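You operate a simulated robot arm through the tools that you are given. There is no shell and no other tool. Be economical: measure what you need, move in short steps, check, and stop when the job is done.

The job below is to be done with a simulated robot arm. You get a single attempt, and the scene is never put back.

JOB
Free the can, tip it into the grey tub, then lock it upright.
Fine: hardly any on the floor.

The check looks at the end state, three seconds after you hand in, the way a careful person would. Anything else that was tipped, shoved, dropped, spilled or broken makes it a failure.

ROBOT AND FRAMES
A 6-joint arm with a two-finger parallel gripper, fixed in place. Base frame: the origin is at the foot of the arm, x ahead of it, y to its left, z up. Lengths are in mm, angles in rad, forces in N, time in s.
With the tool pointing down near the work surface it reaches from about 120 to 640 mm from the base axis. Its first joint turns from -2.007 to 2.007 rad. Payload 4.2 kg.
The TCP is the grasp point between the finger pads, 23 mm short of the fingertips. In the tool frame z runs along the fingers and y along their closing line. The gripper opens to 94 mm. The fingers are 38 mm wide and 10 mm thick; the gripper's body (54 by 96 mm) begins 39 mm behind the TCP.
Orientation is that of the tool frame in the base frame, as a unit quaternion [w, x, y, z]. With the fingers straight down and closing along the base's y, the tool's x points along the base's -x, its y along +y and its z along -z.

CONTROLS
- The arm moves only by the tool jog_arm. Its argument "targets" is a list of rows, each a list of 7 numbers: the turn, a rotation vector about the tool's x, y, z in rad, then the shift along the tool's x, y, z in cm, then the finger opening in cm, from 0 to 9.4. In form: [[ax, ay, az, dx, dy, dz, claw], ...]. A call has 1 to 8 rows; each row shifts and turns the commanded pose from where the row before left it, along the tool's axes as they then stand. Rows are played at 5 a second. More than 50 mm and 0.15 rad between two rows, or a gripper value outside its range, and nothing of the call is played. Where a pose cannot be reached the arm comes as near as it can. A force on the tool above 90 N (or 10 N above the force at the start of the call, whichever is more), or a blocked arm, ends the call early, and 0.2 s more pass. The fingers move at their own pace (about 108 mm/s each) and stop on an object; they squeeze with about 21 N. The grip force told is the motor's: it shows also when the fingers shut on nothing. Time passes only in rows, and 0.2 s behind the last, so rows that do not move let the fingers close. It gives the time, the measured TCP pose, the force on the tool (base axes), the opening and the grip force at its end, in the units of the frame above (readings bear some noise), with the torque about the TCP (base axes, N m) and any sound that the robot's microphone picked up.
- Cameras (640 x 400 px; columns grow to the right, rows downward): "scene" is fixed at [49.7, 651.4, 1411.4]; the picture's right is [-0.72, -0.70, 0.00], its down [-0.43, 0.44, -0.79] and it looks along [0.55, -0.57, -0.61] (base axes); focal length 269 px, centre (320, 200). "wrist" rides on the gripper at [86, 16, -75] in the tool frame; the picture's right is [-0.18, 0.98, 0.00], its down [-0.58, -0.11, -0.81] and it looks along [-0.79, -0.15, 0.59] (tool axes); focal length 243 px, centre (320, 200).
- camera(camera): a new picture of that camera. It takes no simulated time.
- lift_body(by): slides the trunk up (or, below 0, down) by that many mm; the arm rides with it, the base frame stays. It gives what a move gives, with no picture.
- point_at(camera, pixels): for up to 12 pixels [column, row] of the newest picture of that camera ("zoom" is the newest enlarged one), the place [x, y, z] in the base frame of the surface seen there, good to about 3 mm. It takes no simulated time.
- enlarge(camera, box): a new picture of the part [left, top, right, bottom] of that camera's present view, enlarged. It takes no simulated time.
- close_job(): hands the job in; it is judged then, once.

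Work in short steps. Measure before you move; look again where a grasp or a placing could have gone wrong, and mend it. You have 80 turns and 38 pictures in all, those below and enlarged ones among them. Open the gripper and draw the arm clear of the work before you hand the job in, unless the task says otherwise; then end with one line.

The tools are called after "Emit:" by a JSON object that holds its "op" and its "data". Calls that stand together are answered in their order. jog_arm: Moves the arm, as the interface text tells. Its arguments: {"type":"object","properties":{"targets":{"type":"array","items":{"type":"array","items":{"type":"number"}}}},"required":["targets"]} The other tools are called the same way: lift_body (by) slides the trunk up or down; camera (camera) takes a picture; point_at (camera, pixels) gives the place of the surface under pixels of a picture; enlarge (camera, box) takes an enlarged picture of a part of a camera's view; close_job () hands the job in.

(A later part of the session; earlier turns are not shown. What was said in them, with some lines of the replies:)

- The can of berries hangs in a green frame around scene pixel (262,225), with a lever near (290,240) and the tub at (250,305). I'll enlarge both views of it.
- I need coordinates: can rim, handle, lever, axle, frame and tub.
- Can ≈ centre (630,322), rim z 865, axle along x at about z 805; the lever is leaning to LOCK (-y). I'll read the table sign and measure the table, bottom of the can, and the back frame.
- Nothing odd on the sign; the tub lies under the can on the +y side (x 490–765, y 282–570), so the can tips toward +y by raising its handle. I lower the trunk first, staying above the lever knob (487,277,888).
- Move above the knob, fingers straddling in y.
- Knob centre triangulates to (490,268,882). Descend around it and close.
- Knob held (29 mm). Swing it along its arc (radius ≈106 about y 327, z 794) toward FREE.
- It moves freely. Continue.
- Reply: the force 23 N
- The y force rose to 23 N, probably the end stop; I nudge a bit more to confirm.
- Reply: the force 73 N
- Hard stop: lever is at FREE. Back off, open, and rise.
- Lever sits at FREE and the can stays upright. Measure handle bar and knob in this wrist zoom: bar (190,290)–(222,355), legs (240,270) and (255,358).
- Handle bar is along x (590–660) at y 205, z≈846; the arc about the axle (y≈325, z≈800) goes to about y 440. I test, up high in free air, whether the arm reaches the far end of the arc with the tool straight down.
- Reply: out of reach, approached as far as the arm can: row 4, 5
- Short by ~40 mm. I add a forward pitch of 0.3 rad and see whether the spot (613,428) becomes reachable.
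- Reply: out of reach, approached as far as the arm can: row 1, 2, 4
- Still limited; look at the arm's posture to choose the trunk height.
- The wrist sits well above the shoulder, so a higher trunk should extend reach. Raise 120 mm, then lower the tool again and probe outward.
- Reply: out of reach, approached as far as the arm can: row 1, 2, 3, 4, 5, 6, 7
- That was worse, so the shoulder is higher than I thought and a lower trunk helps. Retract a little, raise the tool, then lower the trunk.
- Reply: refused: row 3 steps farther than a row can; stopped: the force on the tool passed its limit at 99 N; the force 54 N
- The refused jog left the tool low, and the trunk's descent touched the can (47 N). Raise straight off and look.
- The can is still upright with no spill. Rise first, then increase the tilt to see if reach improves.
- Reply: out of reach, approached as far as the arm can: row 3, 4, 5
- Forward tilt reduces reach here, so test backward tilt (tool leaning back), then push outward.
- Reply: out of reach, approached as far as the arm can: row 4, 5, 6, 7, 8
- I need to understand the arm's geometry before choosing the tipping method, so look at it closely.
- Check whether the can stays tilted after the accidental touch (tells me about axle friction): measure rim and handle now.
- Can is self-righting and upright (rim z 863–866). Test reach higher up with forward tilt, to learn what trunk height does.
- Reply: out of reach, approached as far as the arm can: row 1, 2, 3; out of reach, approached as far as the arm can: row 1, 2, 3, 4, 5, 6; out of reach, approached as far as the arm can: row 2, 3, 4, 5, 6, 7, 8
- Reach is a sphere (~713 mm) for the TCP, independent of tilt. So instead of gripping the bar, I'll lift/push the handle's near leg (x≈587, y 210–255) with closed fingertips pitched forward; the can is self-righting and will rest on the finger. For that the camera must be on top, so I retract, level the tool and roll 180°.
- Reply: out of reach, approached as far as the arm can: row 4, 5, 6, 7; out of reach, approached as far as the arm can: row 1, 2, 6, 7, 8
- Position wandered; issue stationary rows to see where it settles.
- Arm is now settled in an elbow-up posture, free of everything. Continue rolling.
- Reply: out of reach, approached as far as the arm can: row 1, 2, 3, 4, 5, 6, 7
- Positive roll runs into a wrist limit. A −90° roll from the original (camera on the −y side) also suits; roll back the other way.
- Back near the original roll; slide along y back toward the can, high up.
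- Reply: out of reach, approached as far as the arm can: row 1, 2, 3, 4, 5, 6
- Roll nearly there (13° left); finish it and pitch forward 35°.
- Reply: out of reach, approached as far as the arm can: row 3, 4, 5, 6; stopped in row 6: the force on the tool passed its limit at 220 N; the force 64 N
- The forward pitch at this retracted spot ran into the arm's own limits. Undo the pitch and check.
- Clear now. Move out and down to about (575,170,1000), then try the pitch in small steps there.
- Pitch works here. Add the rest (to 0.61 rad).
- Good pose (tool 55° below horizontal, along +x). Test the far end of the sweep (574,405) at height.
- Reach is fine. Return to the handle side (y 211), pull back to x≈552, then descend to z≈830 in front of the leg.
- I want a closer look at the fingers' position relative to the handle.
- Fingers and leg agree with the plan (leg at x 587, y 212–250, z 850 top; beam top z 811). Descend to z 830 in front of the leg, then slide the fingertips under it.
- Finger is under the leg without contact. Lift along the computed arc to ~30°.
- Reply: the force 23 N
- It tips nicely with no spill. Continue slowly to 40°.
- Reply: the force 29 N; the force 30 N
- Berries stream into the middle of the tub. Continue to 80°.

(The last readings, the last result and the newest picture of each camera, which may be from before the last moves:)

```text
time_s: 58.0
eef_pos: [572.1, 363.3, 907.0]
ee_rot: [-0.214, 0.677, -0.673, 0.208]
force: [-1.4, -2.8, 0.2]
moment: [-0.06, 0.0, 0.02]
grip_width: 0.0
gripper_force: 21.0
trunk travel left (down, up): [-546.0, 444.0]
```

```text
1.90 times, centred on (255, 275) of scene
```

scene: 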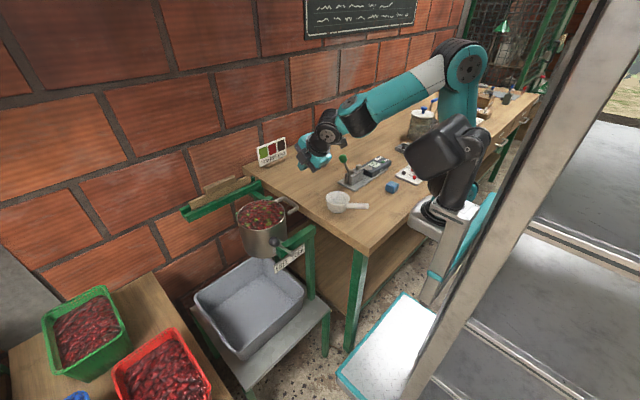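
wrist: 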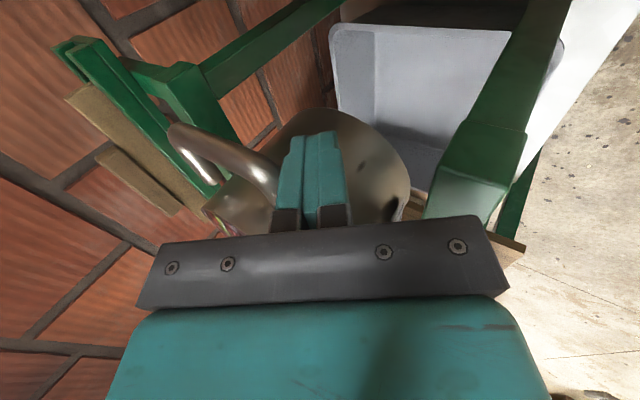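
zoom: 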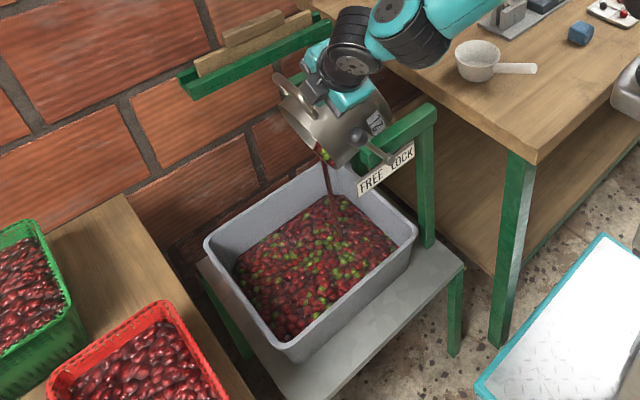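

Nearly all out; continue to ~130°.

Emit:
{"op": "jog_arm", "data": {"targets": [[0, 0, 0, -0.47, 0.171, 0.246, 0], [0, 0, 0, -0.47, 0.171, 0.246, 0], [0, 0, 0, -0.47, 0.171, 0.246, 0], [0, 0, 0, -0.4, 0.245, 0.353, 0], [0, 0, 0, -0.4, 0.245, 0.353, 0], [0, 0, 0, -0.4, 0.245, 0.353, 0], [0, 0, 0, 0, 0, 0, 0]]}}

Emit:
{"op": "jog_arm", "data": {"targets": [[0, 0, 0, -0.32, 0.302, 0.435, 0], [0, 0, 0, -0.32, 0.302, 0.435, 0], [0, 0, 0, -0.32, 0.302, 0.435, 0], [0, 0, 0, 0, 0, 0, 0], [0, 0, 0, 0, 0, 0, 0], [0, 0, 0, 0, 0, 0, 0], [0, 0, 0, 0, 0, 0, 0]]}}

Emit:
{"op": "enlarge", "data": {"camera": "scene", "box": [165, 170, 345, 380]}}

```text
time_s: 59.6
eef_pos: [571.2, 384.5, 891.6]
ee_rot: [0.215, -0.671, 0.678, -0.211]
force: [-32.6, -64.1, 51.6]
moment: [-0.03, -0.08, -0.44]
grip_width: 0.0
gripper_force: 20.9
trunk travel left (down, up): [-546.0, 444.0]
```

```text
time_s: 60.0
eef_pos: [572.1, 384.1, 891.4]
ee_rot: [0.212, -0.668, 0.681, -0.215]
force: [-34.7, -53.6, 38.0]
moment: [-0.45, -0.36, 0.03]
grip_width: 0.2
gripper_force: 21.0
trunk travel left (down, up): [-546.0, 444.0]
stopped in row 1: the force on the tool passed its limit at 102 N (the readings are from after the stop); the commanded pose is now the measured one
```

```text
1.90 times, centred on (255, 275) of scene
```

zoom: 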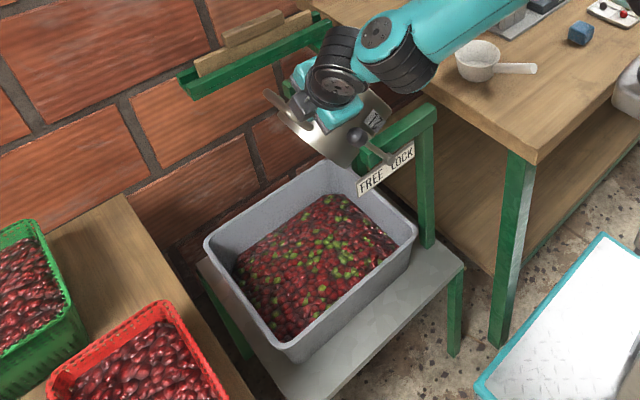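

The can has reached its end stop (~115°) and the stream has ended. Relieve the force and hold to let the rest drain.

Emit:
{"op": "jog_arm", "data": {"targets": [[0, 0, 0, 0.4, -0.15, -0.2, 0], [0, 0, 0, 0, 0, 0, 0], [0, 0, 0, 0, 0, 0, 0], [0, 0, 0, 0, 0, 0, 0], [0, 0, 0, 0, 0, 0, 0], [0, 0, 0, 0, 0, 0, 0]]}}

Emit:
{"op": "camera", "data": {"camera": "wrist"}}

```text
time_s: 61.4
eef_pos: [573.2, 384.3, 890.4]
ee_rot: [0.214, -0.671, 0.677, -0.211]
force: [-30.8, -23.3, 24.9]
moment: [0.1, 0.12, 0.24]
grip_width: 0.1
gripper_force: 21.1
trunk travel left (down, up): [-546.0, 444.0]
```

```text
9 pictures are left
```

wrist: 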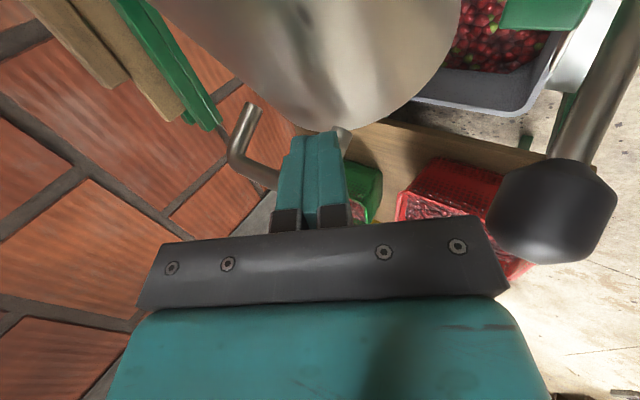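

Retrace the arc, letting the empty can follow the finger back.

Emit:
{"op": "jog_arm", "data": {"targets": [[0, 0, 0, 0.9, -0.285, -0.41, 0], [0, 0, 0, 1.2, -0.285, -0.41, 0], [0, 0, 0, 1.3, 0, 0, 0], [0, 0, 0, 1.7, 0.085, 0.123, 0], [0, 0, 0, 1.8, 0.057, 0.082, 0], [0, 0, 0, 1.8, 0.057, 0.082, 0], [0, 0, 0, 1.8, 0.228, 0.328, 0], [0, 0, 0, 1.6, 0.37, 0.533, 0]]}}

Emit:
{"op": "enlarge", "data": {"camera": "scene", "box": [185, 160, 345, 290]}}

```text
time_s: 63.2
eef_pos: [571.8, 264.0, 885.2]
ee_rot: [0.215, -0.67, 0.678, -0.212]
force: [-2.3, 1.3, 1.0]
moment: [0.04, -0.02, 0.03]
grip_width: 0.0
gripper_force: 20.6
trunk travel left (down, up): [-546.0, 444.0]
```

```text
3.08 times, centred on (265, 225) of scene
```

zoom: 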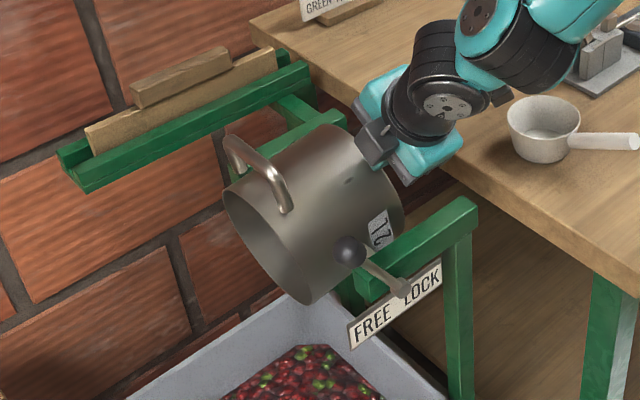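

The can is empty but stays tipped over (handle weight holds it at the stop on that side), so I must bring it back. I'll return to a vertical tool with fingers closing along y, to straddle the handle's near corner from above and carry it back. First rise and un-pitch.

Emit:
{"op": "jog_arm", "data": {"targets": [[0, 0, 0, 0, -2.2, -3.1, 0], [0, 0, 0, 0, -2.2, -3.1, 0], [0, 0, 0, 0, -2.2, -3.1, 0], [-0.15, 0, 0, 0, 0, 0, 0], [-0.15, 0, 0, 0, 0, 0, 0], [-0.15, 0, 0, 0, 0, 0, 0], [-0.15, 0, 0, 0, 0, 0, 0], [0, 0, 0, 0, 0, 0, 0]]}}

Emit:
{"op": "jog_arm", "data": {"targets": [[0, 0, 0.15, 0, 0, 0, 0], [0, 0, 0.15, 0, 0, 0, 0], [0, 0, 0.15, 0, 0, 0, 2], [0, 0, 0.15, 0, 0, 0, 3], [0, 0, 0.15, 0, 0, 0, 4], [0, 0, 0.15, 0, 0, 0, 5], [0, 0, 0.15, 0, 0, 0, 6], [0, 0, 0.15, 0, 0, 0, 6]]}}

```text
time_s: 65.0
eef_pos: [573.8, 263.4, 999.4]
ee_rot: [0.006, -0.704, 0.71, -0.003]
force: [0.4, -0.5, -0.4]
moment: [0.02, -0.01, 0.04]
grip_width: 0.2
gripper_force: 21.6
trunk travel left (down, up): [-546.0, 444.0]
```

```text
time_s: 66.8
eef_pos: [573.6, 264.2, 998.6]
ee_rot: [0.007, -0.179, 0.984, 0.002]
force: [-0.7, 0.3, 0.2]
moment: [0.03, -0.01, 0.01]
grip_width: 59.9
gripper_force: 0.1
trunk travel left (down, up): [-546.0, 444.0]
```

Finish the roll and move to above the handle's present place; then measure the handle.

Emit:
{"op": "jog_arm", "data": {"targets": [[0, 0, 0.12, 0, 0, 0, 6], [0, 0, 0.12, 0, 0, 0, 6], [0, 0, 0.12, 0, 0, 0, 6], [0, 0, 0, 0, 3.5, 0, 6], [0, 0, 0, 0, 3.5, 0, 6], [0, 0, 0, 0, 0, 0, 6]]}}

Emit:
{"op": "enlarge", "data": {"camera": "scene", "box": [215, 180, 315, 270]}}

Emit:
{"op": "point_at", "data": {"camera": "zoom", "pixels": [[225, 230], [240, 215], [270, 210], [285, 240], [300, 265], [310, 290], [350, 300], [130, 250]]}}

```text
time_s: 68.2
eef_pos: [574.7, 333.6, 999.1]
ee_rot: [0.006, -0.001, 1.0, 0.003]
force: [-0.3, -0.5, 0.3]
moment: [0.0, 0.01, 0.0]
grip_width: 59.7
gripper_force: 0.0
trunk travel left (down, up): [-546.0, 444.0]
```

```text
4.44 times, centred on (265, 225) of scene
```

zoom: 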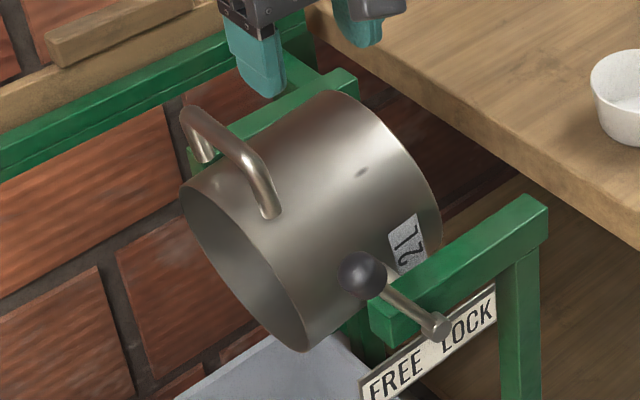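

```text
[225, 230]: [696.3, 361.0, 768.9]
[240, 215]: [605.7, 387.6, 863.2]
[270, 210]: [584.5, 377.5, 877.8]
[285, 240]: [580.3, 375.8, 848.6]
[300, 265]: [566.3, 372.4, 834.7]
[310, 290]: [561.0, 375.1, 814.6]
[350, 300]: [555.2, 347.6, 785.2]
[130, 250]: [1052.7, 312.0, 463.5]
```

Emit:
{"op": "point_at", "data": {"camera": "zoom", "pixels": [[256, 165], [262, 185], [266, 200], [240, 150], [220, 133], [200, 118], [205, 150], [270, 214], [185, 200], [310, 345], [335, 95], [436, 200]]}}

```text
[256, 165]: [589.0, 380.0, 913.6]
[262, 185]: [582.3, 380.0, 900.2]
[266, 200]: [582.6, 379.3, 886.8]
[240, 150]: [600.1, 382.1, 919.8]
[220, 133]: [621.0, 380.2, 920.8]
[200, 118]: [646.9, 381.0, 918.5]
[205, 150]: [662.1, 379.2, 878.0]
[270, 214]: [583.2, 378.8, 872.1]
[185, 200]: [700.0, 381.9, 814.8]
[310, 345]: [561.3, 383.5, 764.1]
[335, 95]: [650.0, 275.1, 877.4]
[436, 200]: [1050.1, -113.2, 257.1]
```

The can now rests at ≈90°: near leg is vertical at (587,375), bar top z 921. Go straddle it: over y 376, then down to z 905.

Emit:
{"op": "jog_arm", "data": {"targets": [[0, 0, 0, 0, 4.2, 0, 6], [0, 0, 0, 0, 0, 3, 6], [0, 0, 0, 0, 0, 3.2, 6], [0, 0, 0, 0, 0, 3.2, 6], [0, 0, 0, 0, 0, 0, 3], [0, 0, 0, 0, 0, 0, 3]]}}

Emit:
{"op": "enlarge", "data": {"camera": "scene", "box": [215, 170, 325, 270]}}

```text
time_s: 69.6
eef_pos: [574.2, 377.0, 905.6]
ee_rot: [0.006, -0.002, 1.0, 0.002]
force: [-0.7, 0.0, 0.4]
moment: [-0.02, 0.0, -0.01]
grip_width: 29.9
gripper_force: 0.1
trunk travel left (down, up): [-546.0, 444.0]
```

```text
4.00 times, centred on (270, 220) of scene
```

zoom: 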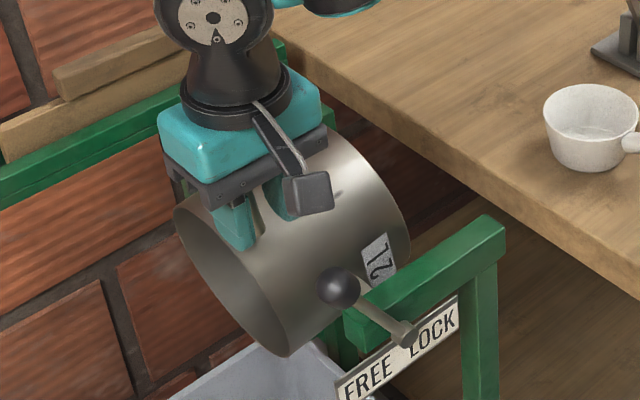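

The leg sits between the fingers. Carry the handle back toward −y along its arc to ≈60°.

Emit:
{"op": "jog_arm", "data": {"targets": [[0, 0, 0, 0, -1.13, -0.65, 3], [0, 0, 0, 0, -1.13, -0.65, 3], [0, 0, 0, 0, -1.13, -0.65, 3], [0, 0, 0, 0, -0.9, -0.3, 3], [0, 0, 0, 0, -0.9, -0.3, 3], [0, 0, 0, 0, -0.9, 0, 3], [0, 0, 0, 0, -0.9, 0, 3], [0, 0, 0, 0, 0, 0, 3]]}}

Emit:
{"op": "enlarge", "data": {"camera": "scene", "box": [215, 170, 325, 270]}}

```text
time_s: 71.4
eef_pos: [573.3, 305.4, 931.2]
ee_rot: [0.006, -0.001, 1.0, 0.003]
force: [-0.3, 1.1, 1.5]
moment: [0.07, -0.05, -0.01]
grip_width: 30.2
gripper_force: 0.5
trunk travel left (down, up): [-546.0, 444.0]
```

```text
4.00 times, centred on (270, 220) of scene
```

zoom: 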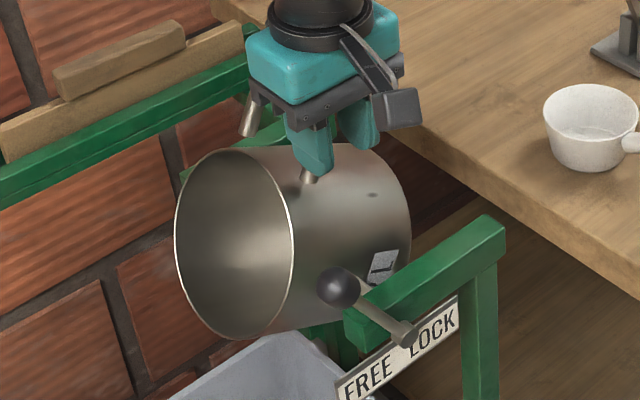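

The can is clean inside and coming back. Continue guiding it down, widening the fingers as the leg flattens.

Emit:
{"op": "jog_arm", "data": {"targets": [[0, 0, 0, 0, -0.8, 0.35, 3], [0, 0, 0, 0, -0.8, 0.35, 3], [0, 0, 0, 0, -1.0, 0.15, 3.4], [0, 0, 0, 0, -0.9, 0.15, 3.6], [0, 0, 0, 0, -1.1, 0.4, 4], [0, 0, 0, 0, -1.1, 0.4, 4.2], [0, 0, 0, 0, -0.65, 0.7, 5], [0, 0, 0, 0, -0.65, 0.7, 5]]}}

Emit:
{"op": "enlarge", "data": {"camera": "scene", "box": [215, 170, 325, 270]}}

```text
time_s: 73.2
eef_pos: [574.3, 235.5, 898.2]
ee_rot: [0.007, -0.002, 1.0, 0.003]
force: [0.3, -0.3, 0.4]
moment: [0.01, 0.01, 0.03]
grip_width: 49.8
gripper_force: 0.1
trunk travel left (down, up): [-546.0, 444.0]
```

```text
4.00 times, centred on (270, 220) of scene
```

zoom: 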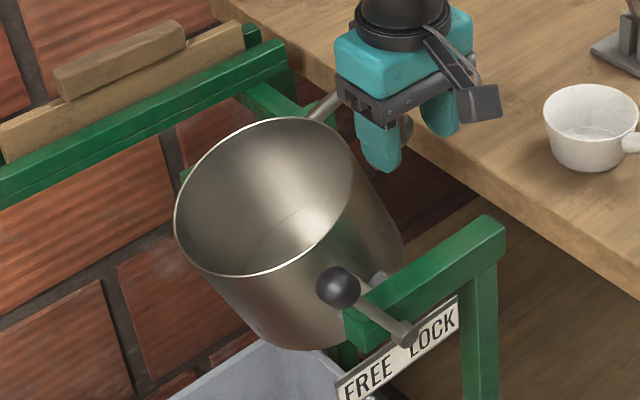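

Still ≈30° tilted, held by friction; continue pressing it down to level (leg top back to z 851 ⇒ TCP z≈874).

Emit:
{"op": "jog_arm", "data": {"targets": [[0, 0, 0, 0, -0.5, 0.6, 5.4], [0, 0, 0, 0, -0.4, 0.6, 5.4], [0, 0, 0, 0, -0.3, 0.5, 5.4], [0, 0, 0, 0, 0, 0.4, 5.4], [0, 0, 0, 0, 0, 0.3, 5.4], [0, 0, 0, 0, 0, 0, 5.4]]}}

Emit:
{"op": "enlarge", "data": {"camera": "scene", "box": [215, 170, 325, 270]}}

Emit:
{"op": "point_at", "data": {"camera": "zoom", "pixels": [[176, 215], [230, 268], [290, 265], [180, 190], [340, 165], [260, 120], [355, 200], [320, 105]]}}

```text
time_s: 74.6
eef_pos: [575.0, 222.4, 875.0]
ee_rot: [0.006, 0.0, 1.0, 0.003]
force: [-4.9, -18.4, 15.6]
moment: [0.02, -0.17, -0.39]
grip_width: 46.0
gripper_force: 0.2
trunk travel left (down, up): [-546.0, 444.0]
```

```text
4.00 times, centred on (270, 220) of scene
```

zoom: 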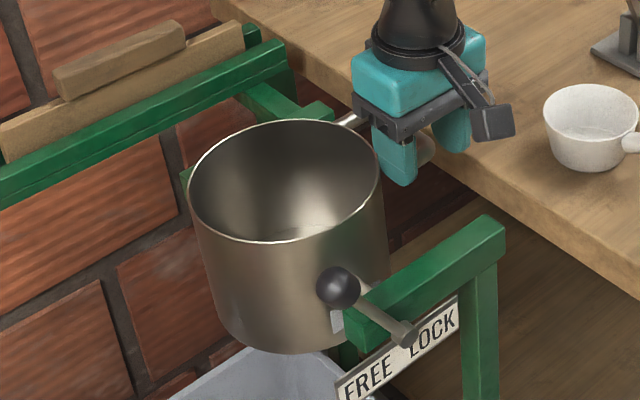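

```text
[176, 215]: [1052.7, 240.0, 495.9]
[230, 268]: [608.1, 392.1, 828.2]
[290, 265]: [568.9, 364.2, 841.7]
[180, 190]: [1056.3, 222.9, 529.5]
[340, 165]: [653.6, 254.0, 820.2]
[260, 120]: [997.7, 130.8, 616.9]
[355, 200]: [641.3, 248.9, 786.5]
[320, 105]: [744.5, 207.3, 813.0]
```

Looks upright, with 15 N reaction; measure rim level.

Emit:
{"op": "point_at", "data": {"camera": "zoom", "pixels": [[192, 205], [215, 230], [250, 241], [300, 237], [345, 215], [379, 180], [377, 162], [300, 121], [250, 131]]}}

```text
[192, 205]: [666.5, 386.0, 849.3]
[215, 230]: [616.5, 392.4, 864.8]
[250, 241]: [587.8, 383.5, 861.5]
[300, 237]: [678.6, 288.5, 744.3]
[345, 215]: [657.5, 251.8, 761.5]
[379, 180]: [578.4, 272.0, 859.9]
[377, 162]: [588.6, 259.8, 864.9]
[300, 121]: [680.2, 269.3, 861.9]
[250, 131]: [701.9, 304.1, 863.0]
```

Rim is level (862–865 all round). Narrow the fingers slightly, lift off and head to above the lever knob.

Emit:
{"op": "jog_arm", "data": {"targets": [[0, 0, 0, 0, 0, 0, 4.2], [0, 0, 0, 0, 0, -0.8, 4.2], [0, 0, 0, 0, 0, -2.5, 4.2], [0, 0, 0, 0, 0, -4, 5], [0, 0, 0, 0, 0, -4, 6], [0, 0, 0, 2.9, 3.5, 0, 7], [0, 0, 0, 2.9, 3.5, 0, 7], [0, 0, 0, 2.7, 3.9, 0, 7]]}}

Emit:
{"op": "enlarge", "data": {"camera": "scene", "box": [215, 170, 325, 270]}}

Emit:
{"op": "point_at", "data": {"camera": "zoom", "pixels": [[338, 287], [404, 333], [215, 230], [379, 180], [250, 241], [300, 121], [377, 162]]}}

```text
time_s: 76.4
eef_pos: [488.4, 332.6, 986.0]
ee_rot: [0.007, 0.0, 1.0, 0.003]
force: [0.7, -0.3, 0.6]
moment: [0.0, 0.01, 0.02]
grip_width: 69.8
gripper_force: 0.0
trunk travel left (down, up): [-546.0, 444.0]
```

```text
4.00 times, centred on (270, 220) of scene
```

zoom: 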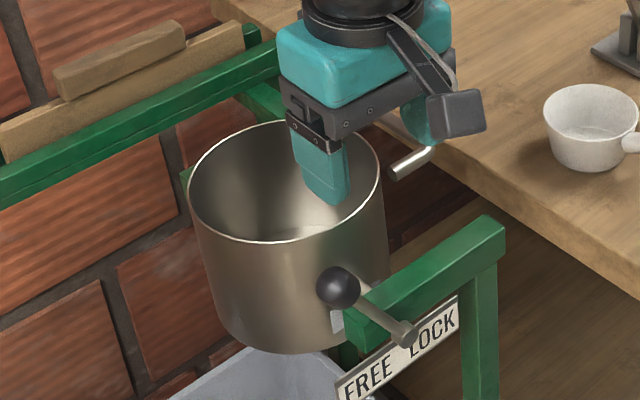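

```text
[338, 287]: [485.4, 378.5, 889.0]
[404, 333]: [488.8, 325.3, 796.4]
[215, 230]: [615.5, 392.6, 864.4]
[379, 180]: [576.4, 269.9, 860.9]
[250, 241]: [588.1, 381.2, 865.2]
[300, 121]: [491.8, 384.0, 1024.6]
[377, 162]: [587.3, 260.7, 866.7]
```

Can stays upright. Now grasp the knob at (490,372,884).

Emit:
{"op": "jog_arm", "data": {"targets": [[0, 0, 0, -0.2, 3.9, 0, 7], [0, 0, 0, 0, 0, 4, 7], [0, 0, 0, 0, 0, 4, 7], [0, 0, 0, 0, 0, 2.1, 7], [0, 0, 0, 0, 0, 0, 1], [0, 0, 0, 0, 0, 0, 1], [0, 0, 0, 0, 0, 0, 1], [0, 0, 0, 0, 0, 0, 1]]}}

```text
time_s: 78.2
eef_pos: [491.7, 371.6, 884.9]
ee_rot: [0.006, -0.002, 1.0, 0.002]
force: [-0.8, -7.1, 0.0]
moment: [-0.43, 0.05, -0.01]
grip_width: 29.3
gripper_force: 44.9
trunk travel left (down, up): [-546.0, 444.0]
```

Swing the lever back toward LOCK.

Emit:
{"op": "jog_arm", "data": {"targets": [[0, 0, 0, 0, -1.0, -0.45, 1], [0, 0, 0, 0, -1.05, -0.36, 1], [0, 0, 0, 0, -1.08, -0.25, 1], [0, 0, 0, 0, -1.1, -0.13, 1], [0, 0, 0, 0, -1.11, -0.02, 1], [0, 0, 0, 0, -1.11, 0.09, 1], [0, 0, 0, 0, -1.08, 0.21, 1]]}}

Emit:
{"op": "jog_arm", "data": {"targets": [[0, 0, 0, 0, -1.07, 0.33, 1], [0, 0, 0, 0, -1.02, 0.43, 1], [0, 0, 0, 0, -0.9, 0.49, 1], [0, 0, 0, 0, 0, 0, 1]]}}

```text
time_s: 79.8
eef_pos: [492.1, 297.6, 893.3]
ee_rot: [0.006, -0.001, 1.0, 0.002]
force: [5.1, 7.8, 4.1]
moment: [0.91, -0.26, 0.0]
grip_width: 27.1
gripper_force: 44.4
trunk travel left (down, up): [-546.0, 444.0]
```

```text
time_s: 80.8
eef_pos: [491.3, 267.7, 883.1]
ee_rot: [0.008, -0.002, 1.0, 0.005]
force: [-3.6, 16.1, 19.4]
moment: [1.49, 0.35, 0.28]
grip_width: 29.2
gripper_force: 44.7
trunk travel left (down, up): [-546.0, 444.0]
```

Lever is at its original LOCK place; nudge to confirm the stop.

Emit:
{"op": "jog_arm", "data": {"targets": [[0, 0, 0, 0, -0.4, 0.25, 1], [0, 0, 0, 0, 0, 0, 1]]}}

```text
time_s: 81.4
eef_pos: [491.1, 266.5, 883.6]
ee_rot: [0.009, -0.004, 1.0, 0.009]
force: [-12.2, 39.2, 35.4]
moment: [1.65, -0.25, 0.23]
grip_width: 29.3
gripper_force: 45.2
trunk travel left (down, up): [-546.0, 444.0]
```

Hard stop reached at LOCK. Release, rise and retract.

Emit:
{"op": "jog_arm", "data": {"targets": [[0, 0, 0, 0, 0.5, -0.25, 1], [0, 0, 0, 0, 0, 0, 6.5], [0, 0, 0, 0, 0, 0, 6.5], [0, 0, 0, 0, 0, -3, 6.5], [0, 0, 0, 0, 0, -4.5, 6.5], [0, 0, 0, 0, 0, -4.5, 6.5], [0, 0, 0, 3, -3, -1, 9], [0, 0, 0, 3, -3, -1, 9]]}}

Emit:
{"op": "enlarge", "data": {"camera": "scene", "box": [165, 170, 345, 380]}}

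Emit:
{"op": "point_at", "data": {"camera": "zoom", "pixels": [[384, 92], [290, 115], [315, 125], [362, 105]]}}

```text
time_s: 83.2
eef_pos: [429.8, 208.0, 1019.9]
ee_rot: [0.005, -0.001, 1.0, 0.003]
force: [0.9, -0.1, 0.4]
moment: [-0.01, 0.02, -0.02]
grip_width: 90.2
gripper_force: 0.0
trunk travel left (down, up): [-546.0, 444.0]
```

```text
1.90 times, centred on (255, 275) of scene
```

zoom: 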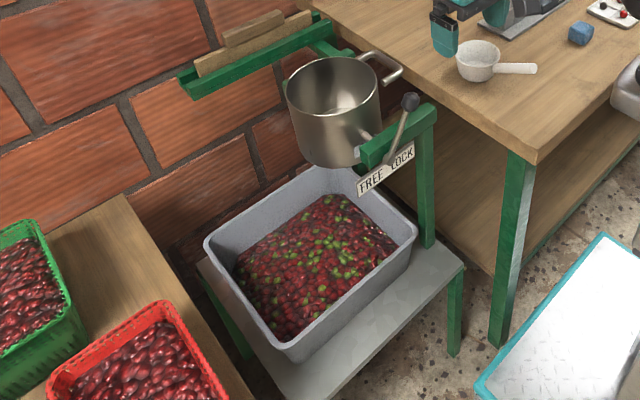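

```text
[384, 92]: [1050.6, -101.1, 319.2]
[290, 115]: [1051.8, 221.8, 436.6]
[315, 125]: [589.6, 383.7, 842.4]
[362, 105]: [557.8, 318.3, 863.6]
```

The can is upright and empty, the lever is at LOCK, and the berries are in the tub. The arm is clear, so I hand in.

Emit:
{"op": "close_job", "data": {}}

```text
The job is handed in.
```

I freed the can, emptied it into the grey tub and locked it upright again. The last picture shows the lever at LOCK, the can empty and no berries on the floor. At one point a trunk move pressed the gripper onto the can's rim and tipped it a little. It swung back upright and nothing spilled.
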